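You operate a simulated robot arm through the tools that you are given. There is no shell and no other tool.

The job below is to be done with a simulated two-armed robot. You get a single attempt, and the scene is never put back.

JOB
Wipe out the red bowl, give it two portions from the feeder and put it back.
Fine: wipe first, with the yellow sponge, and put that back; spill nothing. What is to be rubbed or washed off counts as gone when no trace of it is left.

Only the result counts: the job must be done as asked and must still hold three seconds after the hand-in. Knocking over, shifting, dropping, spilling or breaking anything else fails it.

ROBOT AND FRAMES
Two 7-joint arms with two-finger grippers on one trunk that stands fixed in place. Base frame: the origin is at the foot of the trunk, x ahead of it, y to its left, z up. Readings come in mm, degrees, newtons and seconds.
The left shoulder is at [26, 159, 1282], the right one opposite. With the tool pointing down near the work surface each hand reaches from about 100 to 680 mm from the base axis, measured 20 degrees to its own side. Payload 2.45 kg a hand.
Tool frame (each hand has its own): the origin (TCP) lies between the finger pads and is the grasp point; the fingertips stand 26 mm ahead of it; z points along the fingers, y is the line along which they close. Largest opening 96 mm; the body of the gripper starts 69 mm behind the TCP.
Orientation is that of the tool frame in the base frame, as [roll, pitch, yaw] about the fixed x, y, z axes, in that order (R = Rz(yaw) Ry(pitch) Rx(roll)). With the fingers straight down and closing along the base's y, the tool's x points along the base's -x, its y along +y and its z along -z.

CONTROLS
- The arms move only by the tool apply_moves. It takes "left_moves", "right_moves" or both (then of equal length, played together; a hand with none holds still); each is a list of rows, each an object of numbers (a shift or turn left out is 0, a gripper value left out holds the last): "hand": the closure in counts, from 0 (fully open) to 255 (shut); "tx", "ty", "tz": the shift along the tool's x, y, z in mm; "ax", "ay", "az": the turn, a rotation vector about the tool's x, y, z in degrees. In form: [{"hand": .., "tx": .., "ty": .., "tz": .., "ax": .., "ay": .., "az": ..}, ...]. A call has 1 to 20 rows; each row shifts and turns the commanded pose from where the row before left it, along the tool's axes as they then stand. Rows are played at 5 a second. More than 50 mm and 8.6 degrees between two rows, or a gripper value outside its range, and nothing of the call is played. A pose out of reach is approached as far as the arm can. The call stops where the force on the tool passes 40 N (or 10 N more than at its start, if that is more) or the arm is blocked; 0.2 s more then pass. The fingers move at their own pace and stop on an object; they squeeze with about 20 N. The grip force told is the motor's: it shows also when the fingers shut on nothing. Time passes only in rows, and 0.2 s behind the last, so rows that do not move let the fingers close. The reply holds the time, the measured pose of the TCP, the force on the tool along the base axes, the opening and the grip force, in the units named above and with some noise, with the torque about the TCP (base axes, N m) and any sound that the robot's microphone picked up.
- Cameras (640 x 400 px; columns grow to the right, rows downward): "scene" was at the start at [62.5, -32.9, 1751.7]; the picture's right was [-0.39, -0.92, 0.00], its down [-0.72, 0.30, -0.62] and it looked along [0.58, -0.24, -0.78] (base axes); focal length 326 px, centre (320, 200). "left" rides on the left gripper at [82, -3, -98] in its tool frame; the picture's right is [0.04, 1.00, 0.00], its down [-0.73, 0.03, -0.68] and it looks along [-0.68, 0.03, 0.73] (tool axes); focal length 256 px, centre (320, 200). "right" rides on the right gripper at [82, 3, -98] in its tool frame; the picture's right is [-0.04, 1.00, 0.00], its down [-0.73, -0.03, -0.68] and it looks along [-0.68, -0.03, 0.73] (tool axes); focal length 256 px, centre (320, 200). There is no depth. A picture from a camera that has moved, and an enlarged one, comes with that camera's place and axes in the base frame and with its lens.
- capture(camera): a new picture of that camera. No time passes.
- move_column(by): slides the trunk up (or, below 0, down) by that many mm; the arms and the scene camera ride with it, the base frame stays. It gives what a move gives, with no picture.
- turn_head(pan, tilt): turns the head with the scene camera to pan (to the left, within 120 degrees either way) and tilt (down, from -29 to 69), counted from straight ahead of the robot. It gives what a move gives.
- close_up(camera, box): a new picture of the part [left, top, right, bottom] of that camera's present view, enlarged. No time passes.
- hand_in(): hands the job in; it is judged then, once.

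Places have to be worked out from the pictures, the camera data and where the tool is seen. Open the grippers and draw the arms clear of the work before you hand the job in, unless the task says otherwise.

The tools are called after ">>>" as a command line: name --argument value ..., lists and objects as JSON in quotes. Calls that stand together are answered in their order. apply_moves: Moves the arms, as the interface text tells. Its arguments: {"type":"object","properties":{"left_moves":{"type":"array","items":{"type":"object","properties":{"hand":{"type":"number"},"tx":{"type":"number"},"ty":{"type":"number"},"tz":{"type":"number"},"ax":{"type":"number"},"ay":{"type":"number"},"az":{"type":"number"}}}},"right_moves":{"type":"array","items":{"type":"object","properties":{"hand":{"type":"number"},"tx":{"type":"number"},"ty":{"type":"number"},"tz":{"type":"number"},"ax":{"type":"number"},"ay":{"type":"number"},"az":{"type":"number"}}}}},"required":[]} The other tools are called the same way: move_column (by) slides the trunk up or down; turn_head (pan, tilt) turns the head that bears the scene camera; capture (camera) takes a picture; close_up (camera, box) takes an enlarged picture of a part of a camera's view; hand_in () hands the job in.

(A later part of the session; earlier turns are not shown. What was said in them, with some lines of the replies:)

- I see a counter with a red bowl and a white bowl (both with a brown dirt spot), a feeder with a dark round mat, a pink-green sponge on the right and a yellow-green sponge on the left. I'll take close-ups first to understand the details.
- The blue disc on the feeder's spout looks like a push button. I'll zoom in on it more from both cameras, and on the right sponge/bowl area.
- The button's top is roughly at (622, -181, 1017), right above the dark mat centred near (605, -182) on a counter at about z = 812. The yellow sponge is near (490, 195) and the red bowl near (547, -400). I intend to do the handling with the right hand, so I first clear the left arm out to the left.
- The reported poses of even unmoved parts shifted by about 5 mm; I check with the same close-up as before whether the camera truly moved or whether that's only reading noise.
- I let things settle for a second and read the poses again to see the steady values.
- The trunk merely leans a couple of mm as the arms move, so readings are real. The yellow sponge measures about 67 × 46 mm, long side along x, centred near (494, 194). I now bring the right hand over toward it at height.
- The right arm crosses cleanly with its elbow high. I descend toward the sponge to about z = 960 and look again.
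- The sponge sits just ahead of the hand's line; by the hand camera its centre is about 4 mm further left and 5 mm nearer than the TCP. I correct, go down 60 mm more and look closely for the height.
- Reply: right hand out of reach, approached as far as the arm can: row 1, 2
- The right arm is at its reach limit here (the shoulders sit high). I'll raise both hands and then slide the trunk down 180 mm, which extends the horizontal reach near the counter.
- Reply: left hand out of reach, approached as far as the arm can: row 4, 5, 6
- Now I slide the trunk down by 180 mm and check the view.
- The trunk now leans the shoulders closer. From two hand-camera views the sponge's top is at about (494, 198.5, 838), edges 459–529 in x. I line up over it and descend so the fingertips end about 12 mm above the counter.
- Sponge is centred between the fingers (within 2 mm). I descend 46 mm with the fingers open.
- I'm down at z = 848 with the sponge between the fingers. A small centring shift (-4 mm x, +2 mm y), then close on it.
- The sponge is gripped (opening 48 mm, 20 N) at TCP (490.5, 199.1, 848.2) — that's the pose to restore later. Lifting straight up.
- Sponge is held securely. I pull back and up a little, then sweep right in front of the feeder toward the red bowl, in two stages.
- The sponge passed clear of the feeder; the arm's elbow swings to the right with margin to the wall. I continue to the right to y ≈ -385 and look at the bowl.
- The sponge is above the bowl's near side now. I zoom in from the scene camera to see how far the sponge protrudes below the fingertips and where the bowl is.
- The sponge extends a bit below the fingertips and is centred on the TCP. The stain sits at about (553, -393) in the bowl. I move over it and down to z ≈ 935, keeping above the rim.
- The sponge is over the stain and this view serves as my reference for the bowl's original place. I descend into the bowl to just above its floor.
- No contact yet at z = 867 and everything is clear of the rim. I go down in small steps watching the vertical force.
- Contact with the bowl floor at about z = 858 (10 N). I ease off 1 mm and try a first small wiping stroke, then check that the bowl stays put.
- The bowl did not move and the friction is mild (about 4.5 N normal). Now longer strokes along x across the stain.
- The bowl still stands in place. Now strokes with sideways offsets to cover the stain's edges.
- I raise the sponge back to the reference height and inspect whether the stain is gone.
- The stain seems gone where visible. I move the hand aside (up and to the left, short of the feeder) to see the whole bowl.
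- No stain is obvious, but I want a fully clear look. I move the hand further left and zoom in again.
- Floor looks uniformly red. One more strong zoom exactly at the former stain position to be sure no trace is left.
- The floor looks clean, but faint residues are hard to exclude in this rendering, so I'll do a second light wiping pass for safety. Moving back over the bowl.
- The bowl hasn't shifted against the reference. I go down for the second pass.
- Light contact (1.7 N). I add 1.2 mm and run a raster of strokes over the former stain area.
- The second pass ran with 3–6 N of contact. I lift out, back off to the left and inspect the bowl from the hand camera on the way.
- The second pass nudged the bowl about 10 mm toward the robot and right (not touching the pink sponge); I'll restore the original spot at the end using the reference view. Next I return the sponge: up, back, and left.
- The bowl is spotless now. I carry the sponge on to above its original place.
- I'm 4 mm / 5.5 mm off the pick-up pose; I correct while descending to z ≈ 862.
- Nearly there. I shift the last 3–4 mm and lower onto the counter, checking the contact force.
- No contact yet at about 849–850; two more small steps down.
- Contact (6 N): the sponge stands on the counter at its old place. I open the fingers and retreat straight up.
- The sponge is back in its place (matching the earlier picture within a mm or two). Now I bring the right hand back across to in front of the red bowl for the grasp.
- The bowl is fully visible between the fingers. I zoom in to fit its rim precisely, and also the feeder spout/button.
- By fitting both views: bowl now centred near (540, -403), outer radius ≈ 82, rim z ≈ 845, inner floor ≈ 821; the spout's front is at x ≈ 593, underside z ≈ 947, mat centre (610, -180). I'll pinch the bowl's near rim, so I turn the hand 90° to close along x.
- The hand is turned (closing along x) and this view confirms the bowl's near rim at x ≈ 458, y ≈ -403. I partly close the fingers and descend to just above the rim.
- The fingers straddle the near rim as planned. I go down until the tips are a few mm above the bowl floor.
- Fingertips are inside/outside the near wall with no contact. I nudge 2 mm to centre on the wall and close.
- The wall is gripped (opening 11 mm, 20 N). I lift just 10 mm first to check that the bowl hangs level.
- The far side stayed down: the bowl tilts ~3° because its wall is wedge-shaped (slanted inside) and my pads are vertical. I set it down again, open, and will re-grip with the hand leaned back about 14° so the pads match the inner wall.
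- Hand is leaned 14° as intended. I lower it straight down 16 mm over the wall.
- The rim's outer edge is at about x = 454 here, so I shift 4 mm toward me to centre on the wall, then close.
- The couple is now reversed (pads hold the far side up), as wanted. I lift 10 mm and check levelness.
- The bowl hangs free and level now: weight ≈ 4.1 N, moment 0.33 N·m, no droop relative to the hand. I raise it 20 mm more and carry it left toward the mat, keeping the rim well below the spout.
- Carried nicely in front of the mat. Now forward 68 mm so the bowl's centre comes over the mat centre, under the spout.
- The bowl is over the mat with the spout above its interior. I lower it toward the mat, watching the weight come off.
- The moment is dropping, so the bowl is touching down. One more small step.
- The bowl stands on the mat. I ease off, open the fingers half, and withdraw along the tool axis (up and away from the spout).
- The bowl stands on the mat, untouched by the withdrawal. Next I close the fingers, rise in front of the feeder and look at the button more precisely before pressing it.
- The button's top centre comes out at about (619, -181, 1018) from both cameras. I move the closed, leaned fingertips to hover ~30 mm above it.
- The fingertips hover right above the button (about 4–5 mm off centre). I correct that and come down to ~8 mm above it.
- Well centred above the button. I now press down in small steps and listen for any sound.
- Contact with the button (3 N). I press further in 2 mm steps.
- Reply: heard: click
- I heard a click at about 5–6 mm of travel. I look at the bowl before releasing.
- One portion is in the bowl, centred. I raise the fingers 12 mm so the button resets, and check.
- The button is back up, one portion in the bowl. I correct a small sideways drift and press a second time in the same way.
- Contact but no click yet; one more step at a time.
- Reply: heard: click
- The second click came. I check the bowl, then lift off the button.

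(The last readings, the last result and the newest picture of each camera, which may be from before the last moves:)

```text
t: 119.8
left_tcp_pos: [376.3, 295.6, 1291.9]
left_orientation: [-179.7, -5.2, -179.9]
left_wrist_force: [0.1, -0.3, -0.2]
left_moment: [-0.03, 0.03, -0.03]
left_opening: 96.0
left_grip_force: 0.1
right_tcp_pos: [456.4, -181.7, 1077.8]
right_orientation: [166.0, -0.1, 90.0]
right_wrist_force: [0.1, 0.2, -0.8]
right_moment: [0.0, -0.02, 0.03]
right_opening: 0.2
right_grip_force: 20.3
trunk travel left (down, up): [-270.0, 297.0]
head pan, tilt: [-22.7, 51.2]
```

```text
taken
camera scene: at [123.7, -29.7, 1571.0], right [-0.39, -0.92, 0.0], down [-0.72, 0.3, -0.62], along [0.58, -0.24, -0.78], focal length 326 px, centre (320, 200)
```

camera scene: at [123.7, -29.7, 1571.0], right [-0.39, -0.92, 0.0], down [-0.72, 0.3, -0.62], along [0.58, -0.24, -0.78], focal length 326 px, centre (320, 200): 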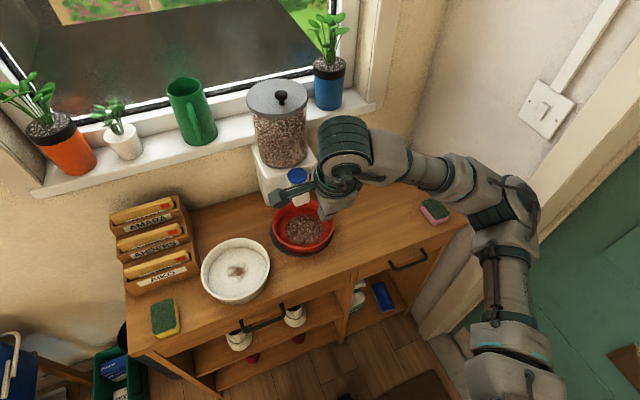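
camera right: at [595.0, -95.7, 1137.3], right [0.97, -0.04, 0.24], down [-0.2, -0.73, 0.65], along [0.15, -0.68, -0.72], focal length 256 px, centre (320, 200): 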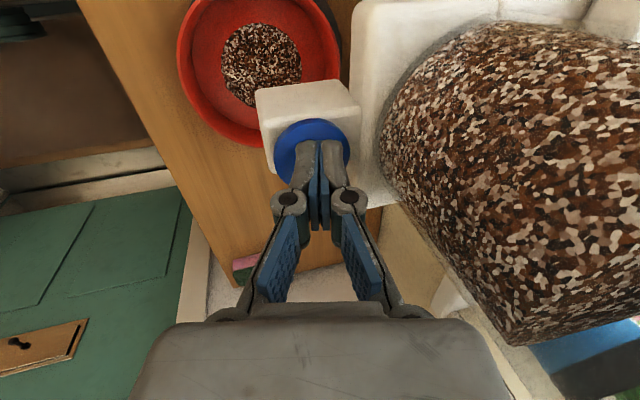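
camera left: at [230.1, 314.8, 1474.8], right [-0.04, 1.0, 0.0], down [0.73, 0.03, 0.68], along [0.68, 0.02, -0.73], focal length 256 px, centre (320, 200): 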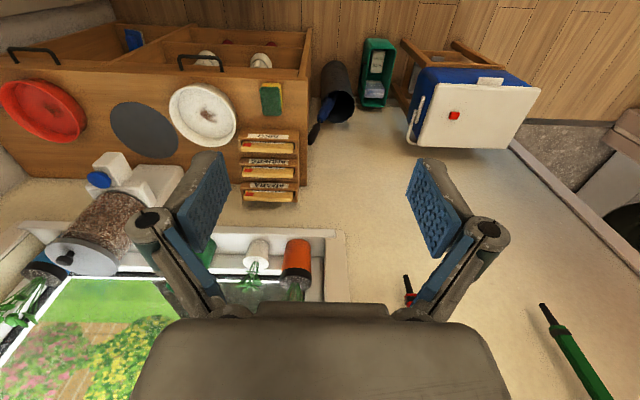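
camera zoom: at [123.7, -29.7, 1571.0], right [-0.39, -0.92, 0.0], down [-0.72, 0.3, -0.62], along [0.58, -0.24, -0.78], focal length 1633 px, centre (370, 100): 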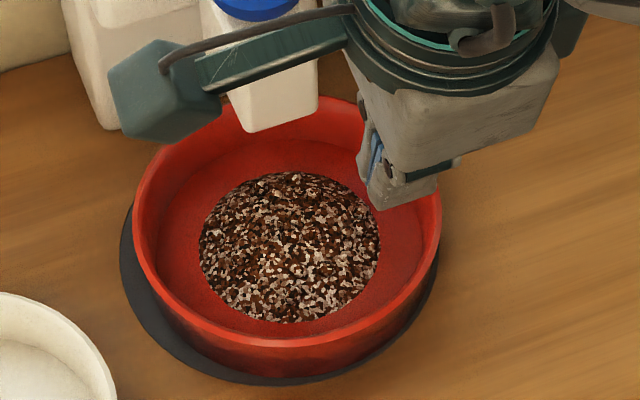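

Two portions are in the bowl, nothing spilled, and the hand is clear. I open the fingers to ~34 mm (narrow, to stay out of the kibble) and return to a point 100 mm up the approach line to the near rim.

>>> apply_moves --right_moves '[{"hand": 165}, {"hand": 165, "tz": 27.7, "ty": 1.9, "tx": 0.74}, {"tz": 27.7, "ty": 1.9, "tx": 0.74}, {"tz": 27.7, "ty": 1.9, "tx": 0.74}, {"tz": 27.7, "ty": 1.9, "tx": 0.74}, {"tz": 27.7, "ty": 1.9, "tx": 0.74}, {"tz": 0}, {"tz": 0}]'

>>> capture --camera "right"

>>> close_up --camera "scene" --box '[270, 180, 350, 260]'

```text
t: 121.6
left_tcp_pos: [376.7, 295.4, 1291.4]
left_orientation: [-179.9, -5.2, -179.9]
left_wrist_force: [-0.5, 0.1, -0.1]
left_moment: [-0.02, -0.01, -0.01]
left_opening: 96.2
left_grip_force: 0.0
right_tcp_pos: [499.3, -179.6, 943.1]
right_orientation: [166.0, 0.0, 89.9]
right_wrist_force: [0.3, 0.1, 0.3]
right_moment: [0.0, -0.04, 0.02]
right_opening: 33.9
right_grip_force: 0.1
trunk travel left (down, up): [-270.0, 297.0]
head pan, tilt: [-22.7, 51.2]
```

```text
taken
camera right: at [478.9, -98.5, 1040.0], right [0.97, -0.04, 0.24], down [-0.2, -0.73, 0.65], along [0.15, -0.68, -0.72], focal length 256 px, centre (320, 200)
```

right: 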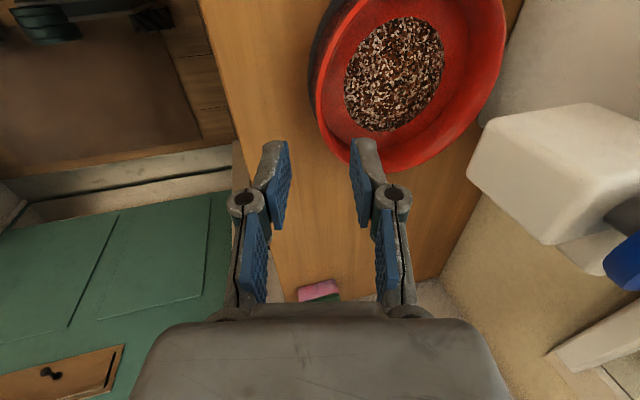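

```text
5.00 times, centred on (310, 220) of scene
camera zoom: at [124.0, -29.9, 1571.0], right [-0.39, -0.92, 0.0], down [-0.72, 0.3, -0.62], along [0.58, -0.24, -0.78], focal length 1633 px, centre (370, 100)
```

zoom: 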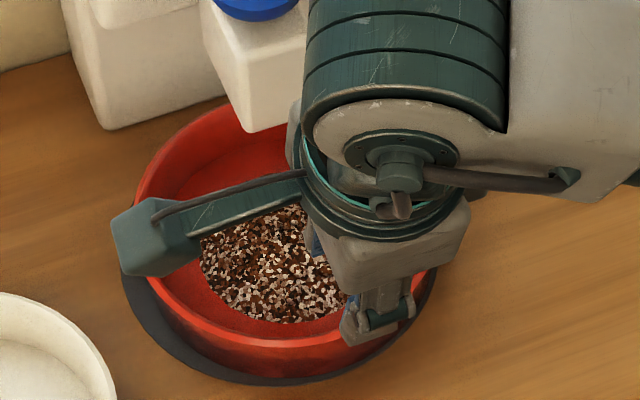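

The near rim lies right on the tool's line. I advance 70 mm along it and check the alignment before straddling the wall.

>>> apply_moves --right_moves '[{"tz": 25, "ty": -0.4}, {"tz": 25, "ty": -0.4}, {"tz": 17, "ty": -0.2}, {"tz": 0}, {"tz": 0}]'

>>> capture --camera "right"

>>> close_up --camera "right" --box '[240, 80, 440, 240]'

```text
t: 122.8
left_tcp_pos: [376.7, 295.3, 1291.7]
left_orientation: [-179.8, -5.2, -179.8]
left_wrist_force: [-0.1, 0.3, 0.3]
left_moment: [0.0, -0.01, 0.02]
left_opening: 96.0
left_grip_force: 0.2
right_tcp_pos: [515.8, -177.2, 880.7]
right_orientation: [165.8, 0.1, 89.8]
right_wrist_force: [0.5, -1.9, -0.7]
right_moment: [-0.01, -0.01, 0.01]
right_opening: 33.8
right_grip_force: 0.0
trunk travel left (down, up): [-270.0, 297.0]
head pan, tilt: [-22.7, 51.2]
```

```text
taken
camera right: at [496.2, -96.7, 976.3], right [0.97, -0.04, 0.24], down [-0.2, -0.73, 0.65], along [0.15, -0.68, -0.72], focal length 256 px, centre (320, 200)
```

right: 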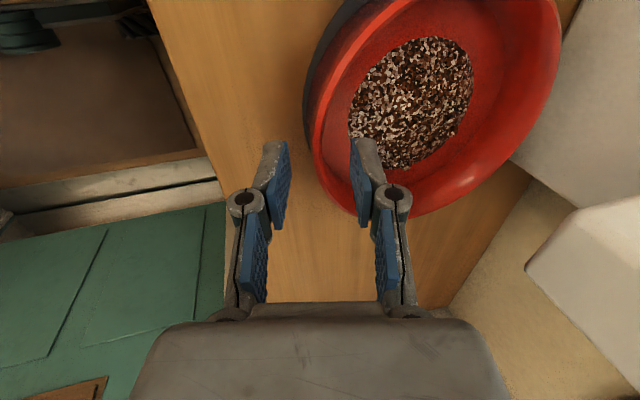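

```text
2.50 times, centred on (340, 160) of right
camera zoom: at [496.2, -96.7, 976.3], right [0.97, -0.04, 0.24], down [-0.2, -0.73, 0.65], along [0.15, -0.68, -0.72], focal length 640 px, centre (270, 300)
```

zoom: 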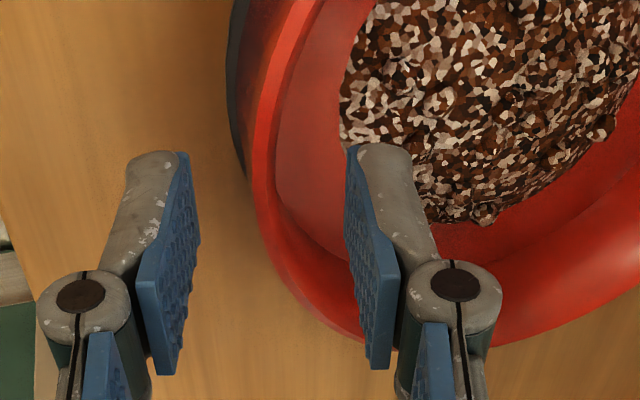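

Alignment is good (rim about 3 mm beyond my earlier estimate, matching the release pose). I narrow the fingers to ~28 mm to stay off the kibble heap and continue down in two steps.

>>> apply_moves --right_moves '[{"hand": 181}, {"hand": 181, "tz": 10, "ty": -0.2, "tx": -1.3}, {"tz": 8, "ty": -0.2}, {"tz": 0}, {"tz": 0}]'

>>> close_up --camera "right" --box '[240, 80, 440, 240]'

```text
t: 124.0
left_tcp_pos: [376.3, 295.7, 1291.1]
left_orientation: [-179.8, -5.2, -179.9]
left_wrist_force: [-0.1, 0.2, 0.8]
left_moment: [-0.03, 0.0, -0.02]
left_opening: 96.2
left_grip_force: 0.0
right_tcp_pos: [520.1, -179.4, 864.2]
right_orientation: [165.9, 0.0, 89.8]
right_wrist_force: [-0.2, 0.6, 0.6]
right_moment: [0.01, 0.02, 0.02]
right_opening: 27.7
right_grip_force: 0.1
trunk travel left (down, up): [-270.0, 297.0]
head pan, tilt: [-22.7, 51.2]
```

```text
2.50 times, centred on (340, 160) of right
camera zoom: at [500.2, -98.2, 960.1], right [0.97, -0.04, 0.24], down [-0.2, -0.73, 0.65], along [0.15, -0.68, -0.72], focal length 640 px, centre (270, 300)
```

zoom: 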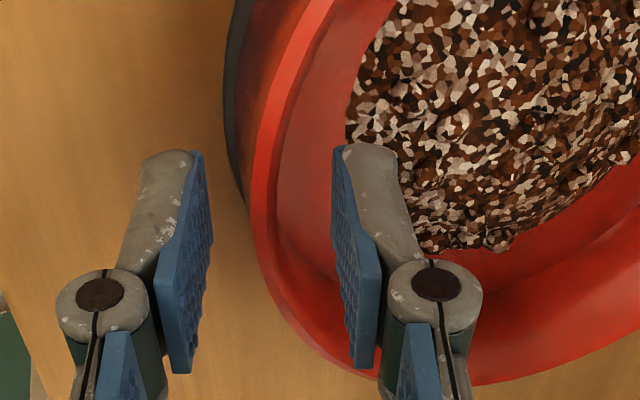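

The wall is nicely between the pads, and the fingers are clear of the kibble. I go the remaining ~15 mm down.

>>> apply_moves --right_moves '[{"tz": 6, "ty": -0.2}, {"tz": 5, "ty": -0.2}, {"tz": 0}, {"tz": 0}]'

>>> apply_moves --right_moves '[{"tz": 3}, {"tz": 0}, {"tz": 0}]'

>>> close_up --camera "right" --box '[240, 80, 440, 240]'

```text
t: 125.0
left_tcp_pos: [376.3, 295.1, 1291.6]
left_orientation: [-179.8, -5.2, 180.0]
left_wrist_force: [0.5, -0.5, 0.1]
left_moment: [-0.02, 0.0, 0.01]
left_opening: 95.8
left_grip_force: 0.0
right_tcp_pos: [523.6, -178.4, 852.2]
right_orientation: [165.9, 0.0, 89.9]
right_wrist_force: [0.5, 0.2, -0.3]
right_moment: [0.0, 0.03, -0.05]
right_opening: 27.7
right_grip_force: 0.0
trunk travel left (down, up): [-270.0, 297.0]
head pan, tilt: [-22.7, 51.2]
```

```text
t: 125.8
left_tcp_pos: [376.7, 296.2, 1291.8]
left_orientation: [-179.8, -5.1, -179.9]
left_wrist_force: [-0.4, 0.8, 0.1]
left_moment: [-0.01, 0.0, 0.01]
left_opening: 96.0
left_grip_force: 0.1
right_tcp_pos: [522.3, -179.3, 848.9]
right_orientation: [165.8, 0.0, 89.9]
right_wrist_force: [-0.2, -0.4, 0.1]
right_moment: [0.0, -0.03, -0.04]
right_opening: 27.8
right_grip_force: 0.0
trunk travel left (down, up): [-270.0, 297.0]
head pan, tilt: [-22.7, 51.2]
```

```text
2.50 times, centred on (340, 160) of right
camera zoom: at [502.6, -98.1, 945.7], right [0.97, -0.04, 0.24], down [-0.2, -0.73, 0.65], along [0.15, -0.68, -0.72], focal length 640 px, centre (270, 300)
```

zoom: 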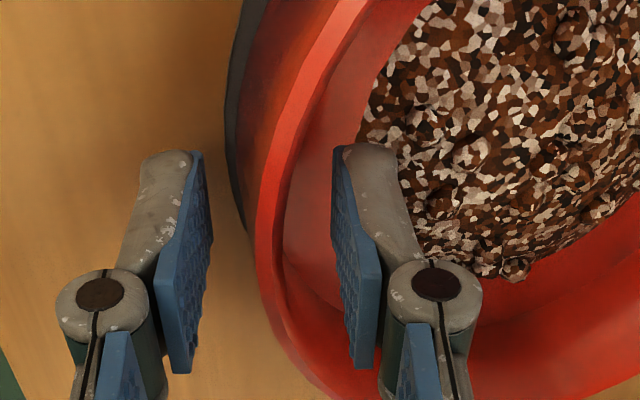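

No contact, well centred at z = 849 (about 3 mm deeper than before for a firmer hold). Closing on the wall.

>>> apply_moves --right_moves '[{"tz": 0.8}, {"hand": 255}, {"hand": 255}, {"hand": 255}, {"hand": 255}, {"hand": 255}]'

>>> close_up --camera "right" --box '[240, 40, 620, 280]'

>>> close_up --camera "scene" --box '[270, 180, 350, 260]'

```text
t: 127.2
left_tcp_pos: [376.4, 294.9, 1291.0]
left_orientation: [-179.8, -5.1, -180.0]
left_wrist_force: [-0.1, 0.3, -0.1]
left_moment: [0.0, 0.0, 0.01]
left_opening: 96.1
left_grip_force: 0.0
right_tcp_pos: [522.8, -179.0, 848.5]
right_orientation: [165.8, 0.0, 89.9]
right_wrist_force: [0.8, 0.4, 3.8]
right_moment: [-0.07, 0.22, 0.02]
right_opening: 12.0
right_grip_force: 20.5
trunk travel left (down, up): [-270.0, 297.0]
head pan, tilt: [-22.7, 51.2]
```

```text
1.67 times, centred on (430, 160) of right
camera zoom: at [503.1, -97.6, 945.0], right [0.97, -0.04, 0.24], down [-0.2, -0.73, 0.65], along [0.15, -0.68, -0.72], focal length 427 px, centre (137, 267)
```

zoom: 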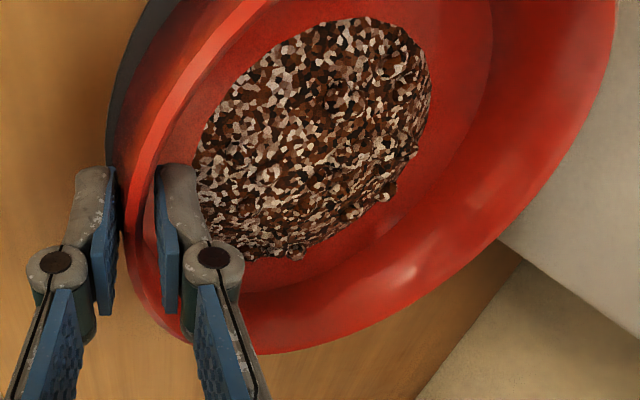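

```text
5.00 times, centred on (310, 220) of scene
camera zoom: at [123.7, -29.5, 1571.1], right [-0.39, -0.92, 0.0], down [-0.72, 0.3, -0.62], along [0.58, -0.24, -0.78], focal length 1633 px, centre (370, 100)
```

zoom: 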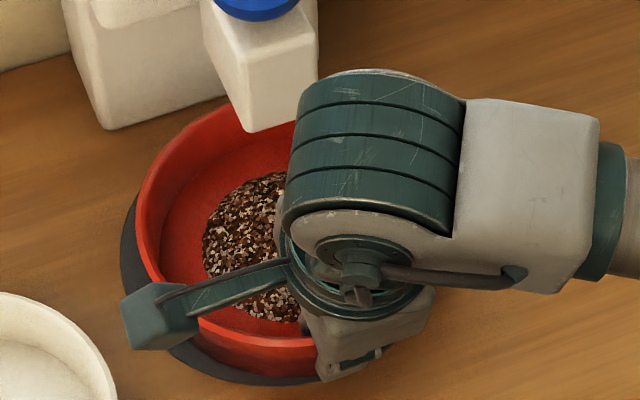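

Gripped (12 mm, 20 N) without touching the kibble. I lift 6 mm slowly and check weight and levelness.

>>> apply_moves --right_moves '[{"tz": -1.9, "ty": 0.5}, {"tz": -1.9, "ty": 0.5}, {"tz": -1.9, "ty": 0.5}, {"tz": 0}, {"tz": 0}, {"tz": 0}]'

>>> close_up --camera "right" --box '[240, 40, 620, 280]'

```text
t: 128.6
left_tcp_pos: [376.3, 294.4, 1291.1]
left_orientation: [-179.8, -5.2, -180.0]
left_wrist_force: [0.6, -0.3, -0.4]
left_moment: [0.0, -0.01, -0.01]
left_opening: 96.2
left_grip_force: 0.2
right_tcp_pos: [524.2, -179.3, 854.4]
right_orientation: [165.8, 0.0, 89.8]
right_wrist_force: [-0.8, 0.4, -4.7]
right_moment: [0.02, 0.39, 0.03]
right_opening: 11.9
right_grip_force: 19.7
trunk travel left (down, up): [-270.0, 297.0]
head pan, tilt: [-22.7, 51.2]
```

```text
1.67 times, centred on (430, 160) of right
camera zoom: at [504.0, -98.1, 949.8], right [0.97, -0.04, 0.24], down [-0.2, -0.73, 0.65], along [0.15, -0.68, -0.72], focal length 427 px, centre (137, 267)
```

zoom: 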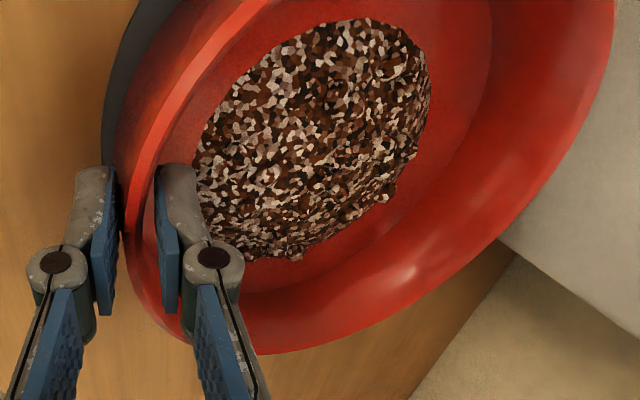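

The loaded bowl (≈ 4.7 N) lifts level and steady. I raise it another 14 mm and check again.

>>> apply_moves --right_moves '[{"tz": -2.9, "ty": 0.7}, {"tz": -3.9, "ty": 1}, {"tz": -3.9, "ty": 1}, {"tz": -2.9, "ty": 0.7}, {"tz": 0}, {"tz": 0}, {"tz": 0}]'

>>> close_up --camera "right" --box '[240, 40, 620, 280]'

>>> close_up --camera "scene" --box '[270, 180, 350, 260]'

```text
t: 130.2
left_tcp_pos: [377.1, 295.1, 1291.4]
left_orientation: [-179.8, -5.2, -179.9]
left_wrist_force: [0.4, -0.1, 1.1]
left_moment: [0.0, -0.02, 0.0]
left_opening: 95.9
left_grip_force: 0.0
right_tcp_pos: [523.1, -178.1, 867.0]
right_orientation: [166.0, 0.1, 89.9]
right_wrist_force: [-0.4, 0.7, -4.6]
right_moment: [0.02, 0.41, 0.04]
right_opening: 12.3
right_grip_force: 20.1
trunk travel left (down, up): [-270.0, 297.0]
head pan, tilt: [-22.7, 51.2]
```

```text
1.67 times, centred on (430, 160) of right
camera zoom: at [504.0, -98.0, 964.1], right [0.97, -0.04, 0.24], down [-0.2, -0.73, 0.65], along [0.15, -0.68, -0.72], focal length 427 px, centre (137, 267)
```

zoom: 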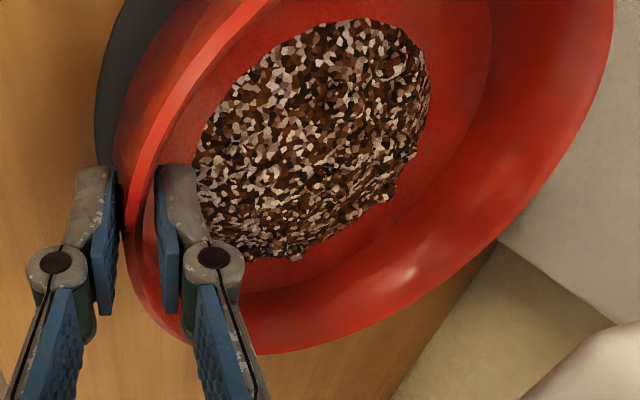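

```text
5.00 times, centred on (310, 220) of scene
camera zoom: at [124.9, -30.1, 1570.9], right [-0.39, -0.92, 0.0], down [-0.72, 0.3, -0.62], along [0.57, -0.24, -0.78], focal length 1633 px, centre (370, 100)
```

zoom: 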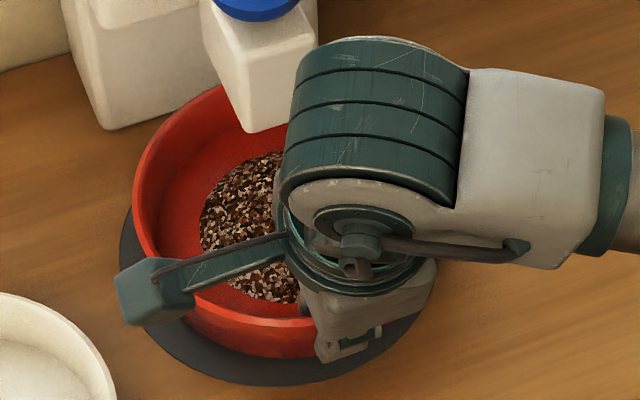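

Stable and level, no droop. I first draw the bowl slowly toward me out from under the spout.

>>> apply_moves --right_moves '[{"ty": -4.9, "tz": -1.2}, {"ty": -8.7, "tz": -2.2}, {"ty": -9.7, "tz": -2.4}, {"ty": -9.7, "tz": -2.4}, {"ty": -8.7, "tz": -2.2}, {"ty": -6.8, "tz": -1.7}, {"ty": -3.4, "tz": -0.85}, {"ty": 0}, {"ty": 0}]'

>>> apply_moves --right_moves '[{"tx": -6}, {"tx": -10}, {"tx": -14}, {"tx": -16}, {"tx": -16}, {"tx": -16}, {"tx": -16}, {"tx": -16}, {"tx": -14}, {"tx": -10}, {"tx": -6}, {"tx": 0}]'

>>> capture --camera "scene"

>>> close_up --camera "right" --box '[240, 40, 620, 280]'

```text
t: 132.2
left_tcp_pos: [376.8, 294.1, 1292.2]
left_orientation: [-179.7, -5.2, 180.0]
left_wrist_force: [0.1, -0.3, -0.5]
left_moment: [0.03, 0.0, 0.0]
left_opening: 96.2
left_grip_force: 0.0
right_tcp_pos: [468.8, -178.9, 866.4]
right_orientation: [165.9, 0.1, 89.8]
right_wrist_force: [-0.4, -1.7, -3.8]
right_moment: [0.01, 0.36, 0.02]
right_opening: 11.8
right_grip_force: 20.8
trunk travel left (down, up): [-270.0, 297.0]
head pan, tilt: [-22.7, 51.2]
```

```text
t: 134.8
left_tcp_pos: [377.0, 293.1, 1291.7]
left_orientation: [-179.9, -5.3, -179.9]
left_wrist_force: [0.0, 0.7, 0.3]
left_moment: [-0.01, -0.01, 0.02]
left_opening: 96.0
left_grip_force: 0.1
right_tcp_pos: [469.4, -319.6, 867.1]
right_orientation: [165.9, -0.1, 89.9]
right_wrist_force: [-0.2, 0.2, -5.0]
right_moment: [0.04, 0.36, -0.04]
right_opening: 12.1
right_grip_force: 20.0
trunk travel left (down, up): [-270.0, 297.0]
head pan, tilt: [-22.7, 51.2]
```

```text
taken
camera scene: at [124.1, -31.7, 1570.9], right [-0.39, -0.92, 0.0], down [-0.72, 0.3, -0.62], along [0.58, -0.24, -0.78], focal length 326 px, centre (320, 200)
```

scene: 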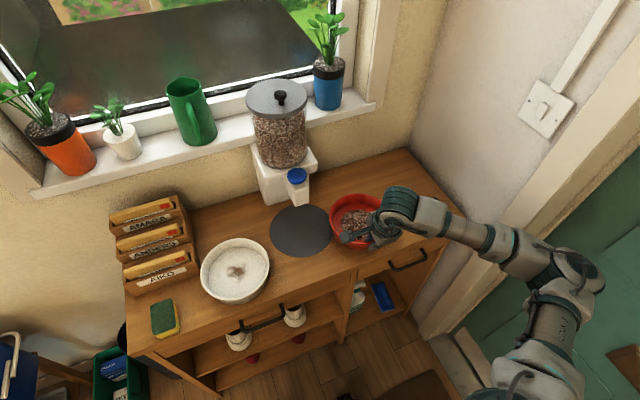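

```text
1.67 times, centred on (430, 160) of right
camera zoom: at [449.1, -239.2, 963.3], right [0.97, -0.04, 0.24], down [-0.19, -0.73, 0.65], along [0.15, -0.68, -0.72], focal length 427 px, centre (137, 267)
```

zoom: 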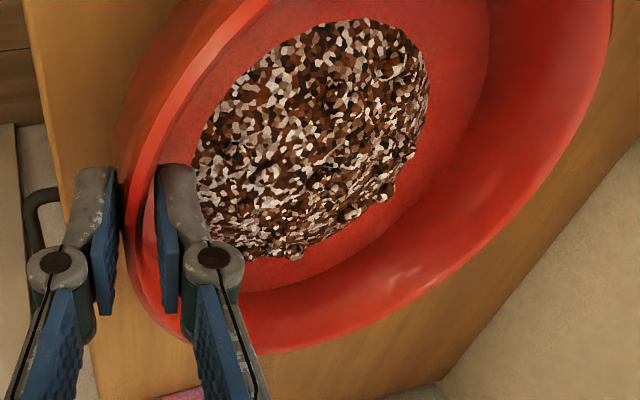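

The bowl travels level and the mat stayed put. I continue the remaining 75 mm to the right.

>>> apply_moves --right_moves '[{"tx": -6}, {"tx": -10}, {"tx": -12}, {"tx": -12}, {"tx": -12}, {"tx": -10}, {"tx": -8}, {"tx": -4}, {"tx": 0}, {"tx": 0}]'

>>> close_up --camera "scene" --box '[340, 150, 470, 250]'

```text
t: 137.0
left_tcp_pos: [377.2, 293.3, 1291.4]
left_orientation: [-179.8, -5.2, -179.9]
left_wrist_force: [-0.6, 0.2, 0.1]
left_moment: [0.0, 0.03, -0.02]
left_opening: 95.7
left_grip_force: 0.1
right_tcp_pos: [469.5, -394.3, 867.7]
right_orientation: [165.9, -0.2, 89.9]
right_wrist_force: [0.2, 0.1, -5.2]
right_moment: [0.02, 0.31, 0.01]
right_opening: 12.1
right_grip_force: 19.8
trunk travel left (down, up): [-270.0, 297.0]
head pan, tilt: [-22.7, 51.2]
```

```text
4.00 times, centred on (405, 200) of scene
camera zoom: at [123.9, -32.5, 1570.9], right [-0.39, -0.92, 0.0], down [-0.72, 0.3, -0.62], along [0.58, -0.24, -0.78], focal length 1306 px, centre (-20, 200)
```

zoom: 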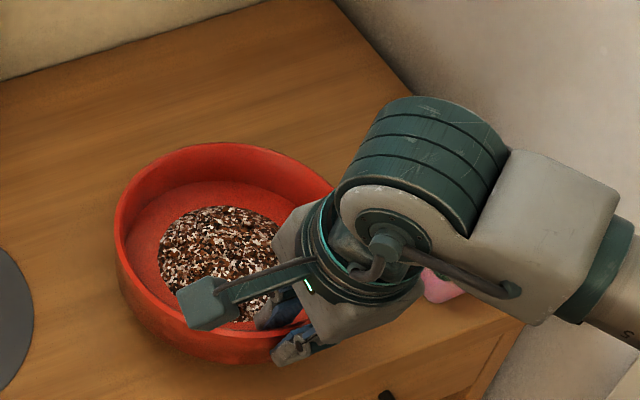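

Accounting for the 19 mm lift, the bowl's outline maps onto the reference position within about a pixel. I lower it gently.

>>> apply_moves --right_moves '[{"tz": 3.9, "ty": -1}, {"tz": 4.8, "ty": -1.2}, {"tz": 3.9, "ty": -1}, {"tz": 2.9, "ty": -0.7}, {"tz": 0}, {"tz": 0}]'

>>> apply_moves --right_moves '[{"tz": 1.9, "ty": -0.5}, {"tz": 0}, {"tz": 0}]'

```text
t: 138.4
left_tcp_pos: [376.8, 292.5, 1292.2]
left_orientation: [-179.9, -5.1, -179.9]
left_wrist_force: [-0.2, 0.0, 0.1]
left_moment: [0.0, 0.01, 0.02]
left_opening: 96.0
left_grip_force: 0.1
right_tcp_pos: [467.4, -393.8, 850.0]
right_orientation: [165.9, -0.2, 90.0]
right_wrist_force: [0.5, -0.2, -4.3]
right_moment: [-0.01, 0.38, 0.03]
right_opening: 11.9
right_grip_force: 19.8
trunk travel left (down, up): [-270.0, 297.0]
head pan, tilt: [-22.7, 51.2]
```

```text
t: 139.2
left_tcp_pos: [376.4, 293.0, 1291.0]
left_orientation: [-179.9, -5.2, -179.8]
left_wrist_force: [0.3, -0.7, 0.1]
left_moment: [-0.01, 0.04, 0.02]
left_opening: 96.1
left_grip_force: 0.1
right_tcp_pos: [468.1, -393.1, 848.7]
right_orientation: [165.9, 0.0, 89.9]
right_wrist_force: [0.3, -0.8, -2.2]
right_moment: [-0.2, 0.18, -0.01]
right_opening: 11.9
right_grip_force: 19.8
trunk travel left (down, up): [-270.0, 297.0]
head pan, tilt: [-22.7, 51.2]
```

The bowl begins to touch down (load falling to 2 N). One last small step.

>>> apply_moves --right_moves '[{"tz": 1, "ty": -0.25}, {"tz": 0}, {"tz": 0}]'

>>> close_up --camera "scene" --box '[340, 150, 470, 250]'

```text
t: 140.0
left_tcp_pos: [375.6, 293.1, 1292.6]
left_orientation: [-179.9, -5.1, -179.9]
left_wrist_force: [0.3, 0.4, 0.6]
left_moment: [-0.02, 0.01, -0.02]
left_opening: 95.9
left_grip_force: 0.0
right_tcp_pos: [468.1, -393.1, 847.8]
right_orientation: [165.7, 0.0, 89.9]
right_wrist_force: [1.4, -4.3, 5.4]
right_moment: [-0.34, 0.25, -0.02]
right_opening: 11.9
right_grip_force: 20.0
trunk travel left (down, up): [-270.0, 297.0]
head pan, tilt: [-22.7, 51.2]
```

```text
4.00 times, centred on (405, 200) of scene
camera zoom: at [122.3, -32.3, 1571.2], right [-0.39, -0.92, 0.0], down [-0.72, 0.3, -0.62], along [0.58, -0.24, -0.78], focal length 1306 px, centre (-20, 200)
```

zoom: 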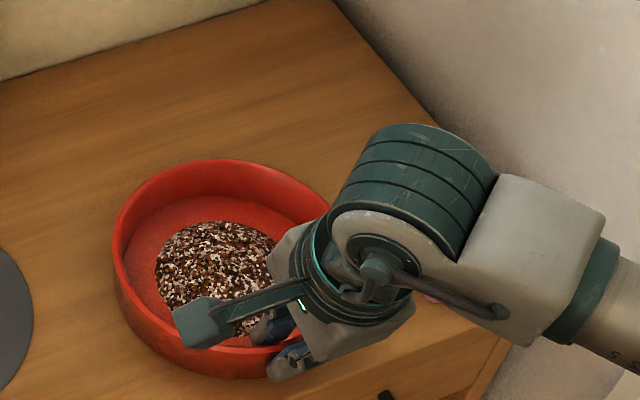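

Outline matches the reference (left edge 112, base ~379). I ease off, open the fingers narrowly, and withdraw along the tool axis.

>>> apply_moves --right_moves '[{"tz": -0.8, "ty": 0.2}, {"hand": 181}, {"hand": 181}, {"hand": 181}, {"tz": -8}, {"tz": -12}, {"tz": -20}, {"tz": -30}, {"tz": -30}, {"tz": 0}, {"tz": 0}]'

>>> close_up --camera "scene" --box '[340, 150, 470, 250]'

>>> capture --camera "right"

```text
t: 142.4
left_tcp_pos: [376.7, 294.1, 1293.0]
left_orientation: [-179.9, -5.2, -179.9]
left_wrist_force: [-0.7, -0.3, -0.9]
left_moment: [0.0, 0.03, -0.02]
left_opening: 96.0
left_grip_force: 0.2
right_tcp_pos: [446.7, -392.0, 944.2]
right_orientation: [166.0, 0.0, 89.9]
right_wrist_force: [-0.2, 0.0, 0.4]
right_moment: [0.0, -0.02, -0.01]
right_opening: 27.9
right_grip_force: 0.1
trunk travel left (down, up): [-270.0, 297.0]
head pan, tilt: [-22.7, 51.2]
```

```text
4.00 times, centred on (405, 200) of scene
camera zoom: at [122.9, -31.7, 1571.1], right [-0.39, -0.92, 0.0], down [-0.72, 0.3, -0.62], along [0.58, -0.24, -0.78], focal length 1306 px, centre (-20, 200)
```

zoom: 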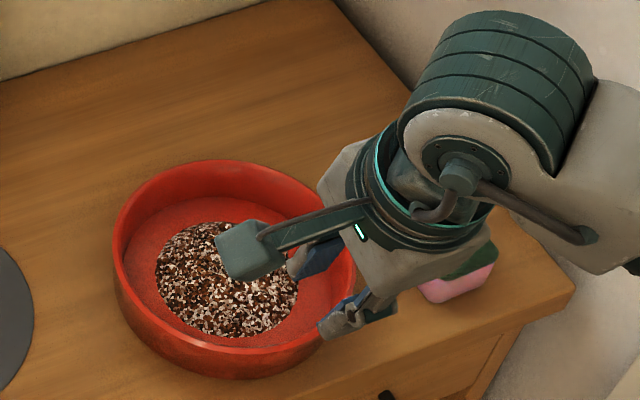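

```text
taken
camera right: at [427.2, -312.3, 1040.9], right [0.97, -0.04, 0.24], down [-0.2, -0.73, 0.65], along [0.15, -0.68, -0.72], focal length 256 px, centre (320, 200)
```

right: 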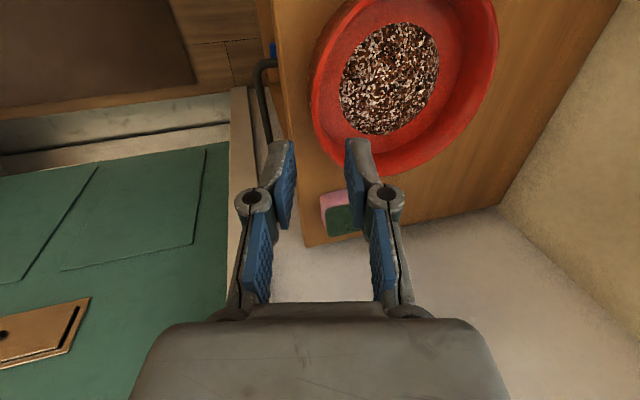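

The bowl stands back on its original spot with both portions, nothing spilled. I retreat the right arm up and back and open it fully.

>>> apply_moves --right_moves '[{"tz": -30, "ty": 7.5}, {"tz": -30, "ty": 7.5}, {"tz": -30, "ty": 7.5}, {"tz": -30, "ty": 7.5, "hand": 0}, {"ty": -29, "tz": -7.2, "hand": 0}, {"ty": -29, "tz": -7.2}, {"ty": -29, "tz": -7.2}, {"ax": 7}, {"ax": 7}, {"tz": 0}, {"tz": 0}]'

>>> capture --camera "scene"

>>> close_up --camera "scene" --box '[340, 150, 470, 250]'

>>> close_up --camera "scene" --box '[100, 180, 360, 350]'

```text
t: 144.8
left_tcp_pos: [376.0, 293.1, 1292.8]
left_orientation: [-179.9, -5.2, -180.0]
left_wrist_force: [0.2, -0.2, 0.1]
left_moment: [-0.01, 0.02, 0.0]
left_opening: 95.9
left_grip_force: 0.1
right_tcp_pos: [355.9, -393.7, 1067.2]
right_orientation: [179.9, -0.2, 89.9]
right_wrist_force: [1.2, 0.0, 0.2]
right_moment: [0.04, 0.02, 0.01]
right_opening: 96.0
right_grip_force: 0.1
trunk travel left (down, up): [-270.0, 297.0]
head pan, tilt: [-22.7, 51.2]
```

```text
taken
camera scene: at [123.5, -31.9, 1571.0], right [-0.39, -0.92, 0.0], down [-0.72, 0.3, -0.62], along [0.58, -0.24, -0.78], focal length 326 px, centre (320, 200)
```

scene: 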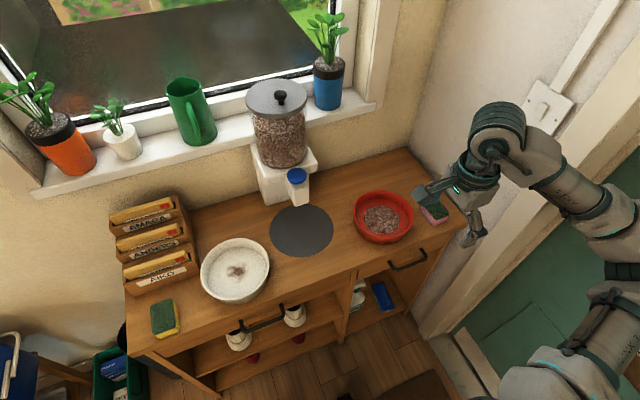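

```text
4.00 times, centred on (405, 200) of scene
camera zoom: at [123.5, -31.9, 1571.0], right [-0.39, -0.92, 0.0], down [-0.72, 0.3, -0.62], along [0.58, -0.24, -0.78], focal length 1306 px, centre (-20, 200)
```

zoom: 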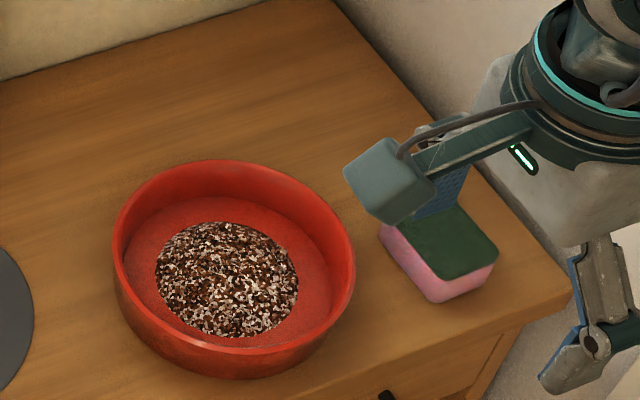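

```text
2.35 times, centred on (230, 265) of scene
camera zoom: at [123.5, -31.9, 1571.0], right [-0.39, -0.92, 0.0], down [-0.72, 0.3, -0.62], along [0.58, -0.24, -0.78], focal length 768 px, centre (532, 47)
```

zoom: 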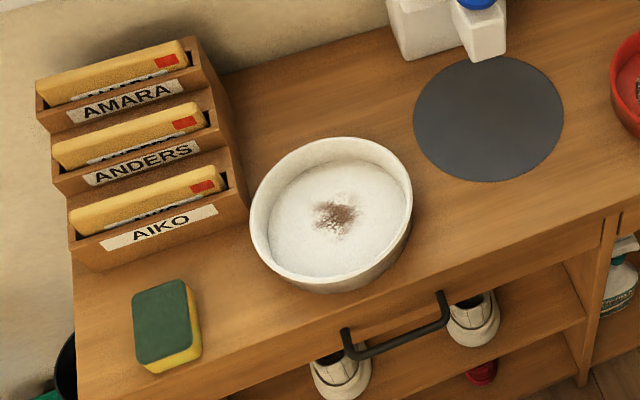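

Everything matches the start: red bowl on its original spot with two portions, yellow sponge, mat, white bowl and pink sponge unmoved. I lift the right hand a bit further clear, then a final check.

>>> apply_moves --right_moves '[{"tz": -35}, {"tz": -35}, {"tz": -35}, {"tz": -35}, {"tz": 0}, {"tz": 0}]'

>>> capture --camera "scene"

```text
t: 146.2
left_tcp_pos: [376.7, 292.8, 1292.3]
left_orientation: [-179.9, -5.2, -179.9]
left_wrist_force: [0.2, 0.9, 0.1]
left_moment: [0.0, -0.01, 0.04]
left_opening: 95.9
left_grip_force: 0.1
right_tcp_pos: [356.7, -396.5, 1204.7]
right_orientation: [179.9, -0.1, 89.9]
right_wrist_force: [0.4, -0.3, 0.1]
right_moment: [-0.01, 0.02, -0.01]
right_opening: 96.2
right_grip_force: 0.0
right hand out of reach, approached as far as the arm can: row 4
trunk travel left (down, up): [-270.0, 297.0]
head pan, tilt: [-22.7, 51.2]
```

```text
taken
camera scene: at [122.7, -31.8, 1571.1], right [-0.39, -0.92, 0.0], down [-0.72, 0.3, -0.62], along [0.58, -0.24, -0.78], focal length 326 px, centre (320, 200)
```

scene: 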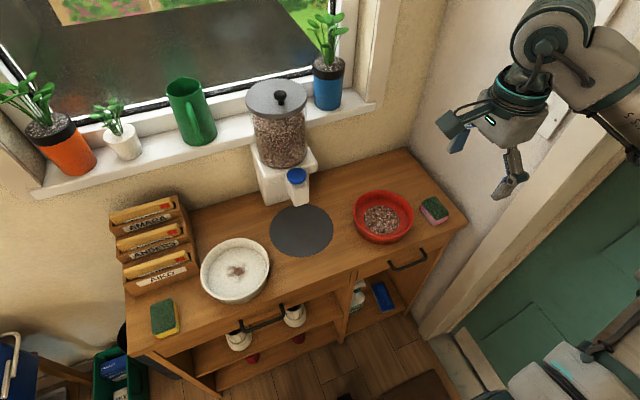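

The final view shows the bowl wiped, filled with two portions and back in place, and the sponge returned. Both grippers are open and both arms are clear, so I hand in the job.

>>> hand_in

```text
The job is handed in.
```

The red bowl is wiped clean, holds two portions from the feeder and is back on its original spot. I handed the job in; I have not been told how it was judged.

- **Wiping:** I used the yellow sponge for two passes. After the second pass no trace of the stain showed in close-ups from either camera. The sponge is back where it was, within a millimetre or two as far as the pictures show.
- **Second pass moved the bowl:** it slid the bowl about 10 mm without touching anything. I corrected for that when putting it back, and its outline now matches the picture taken before wiping to within about a pixel.
- **Filling:** I pressed the feeder button twice, with one click each time. The pile in the bowl grew with each press, and I saw no kibble outside the bowl.
- **Rest of the counter:** the white bowl, the pink sponge, the mat, the file holder and the things on the sill look unmoved in the last picture. Both grippers are open and both arms are drawn clear.
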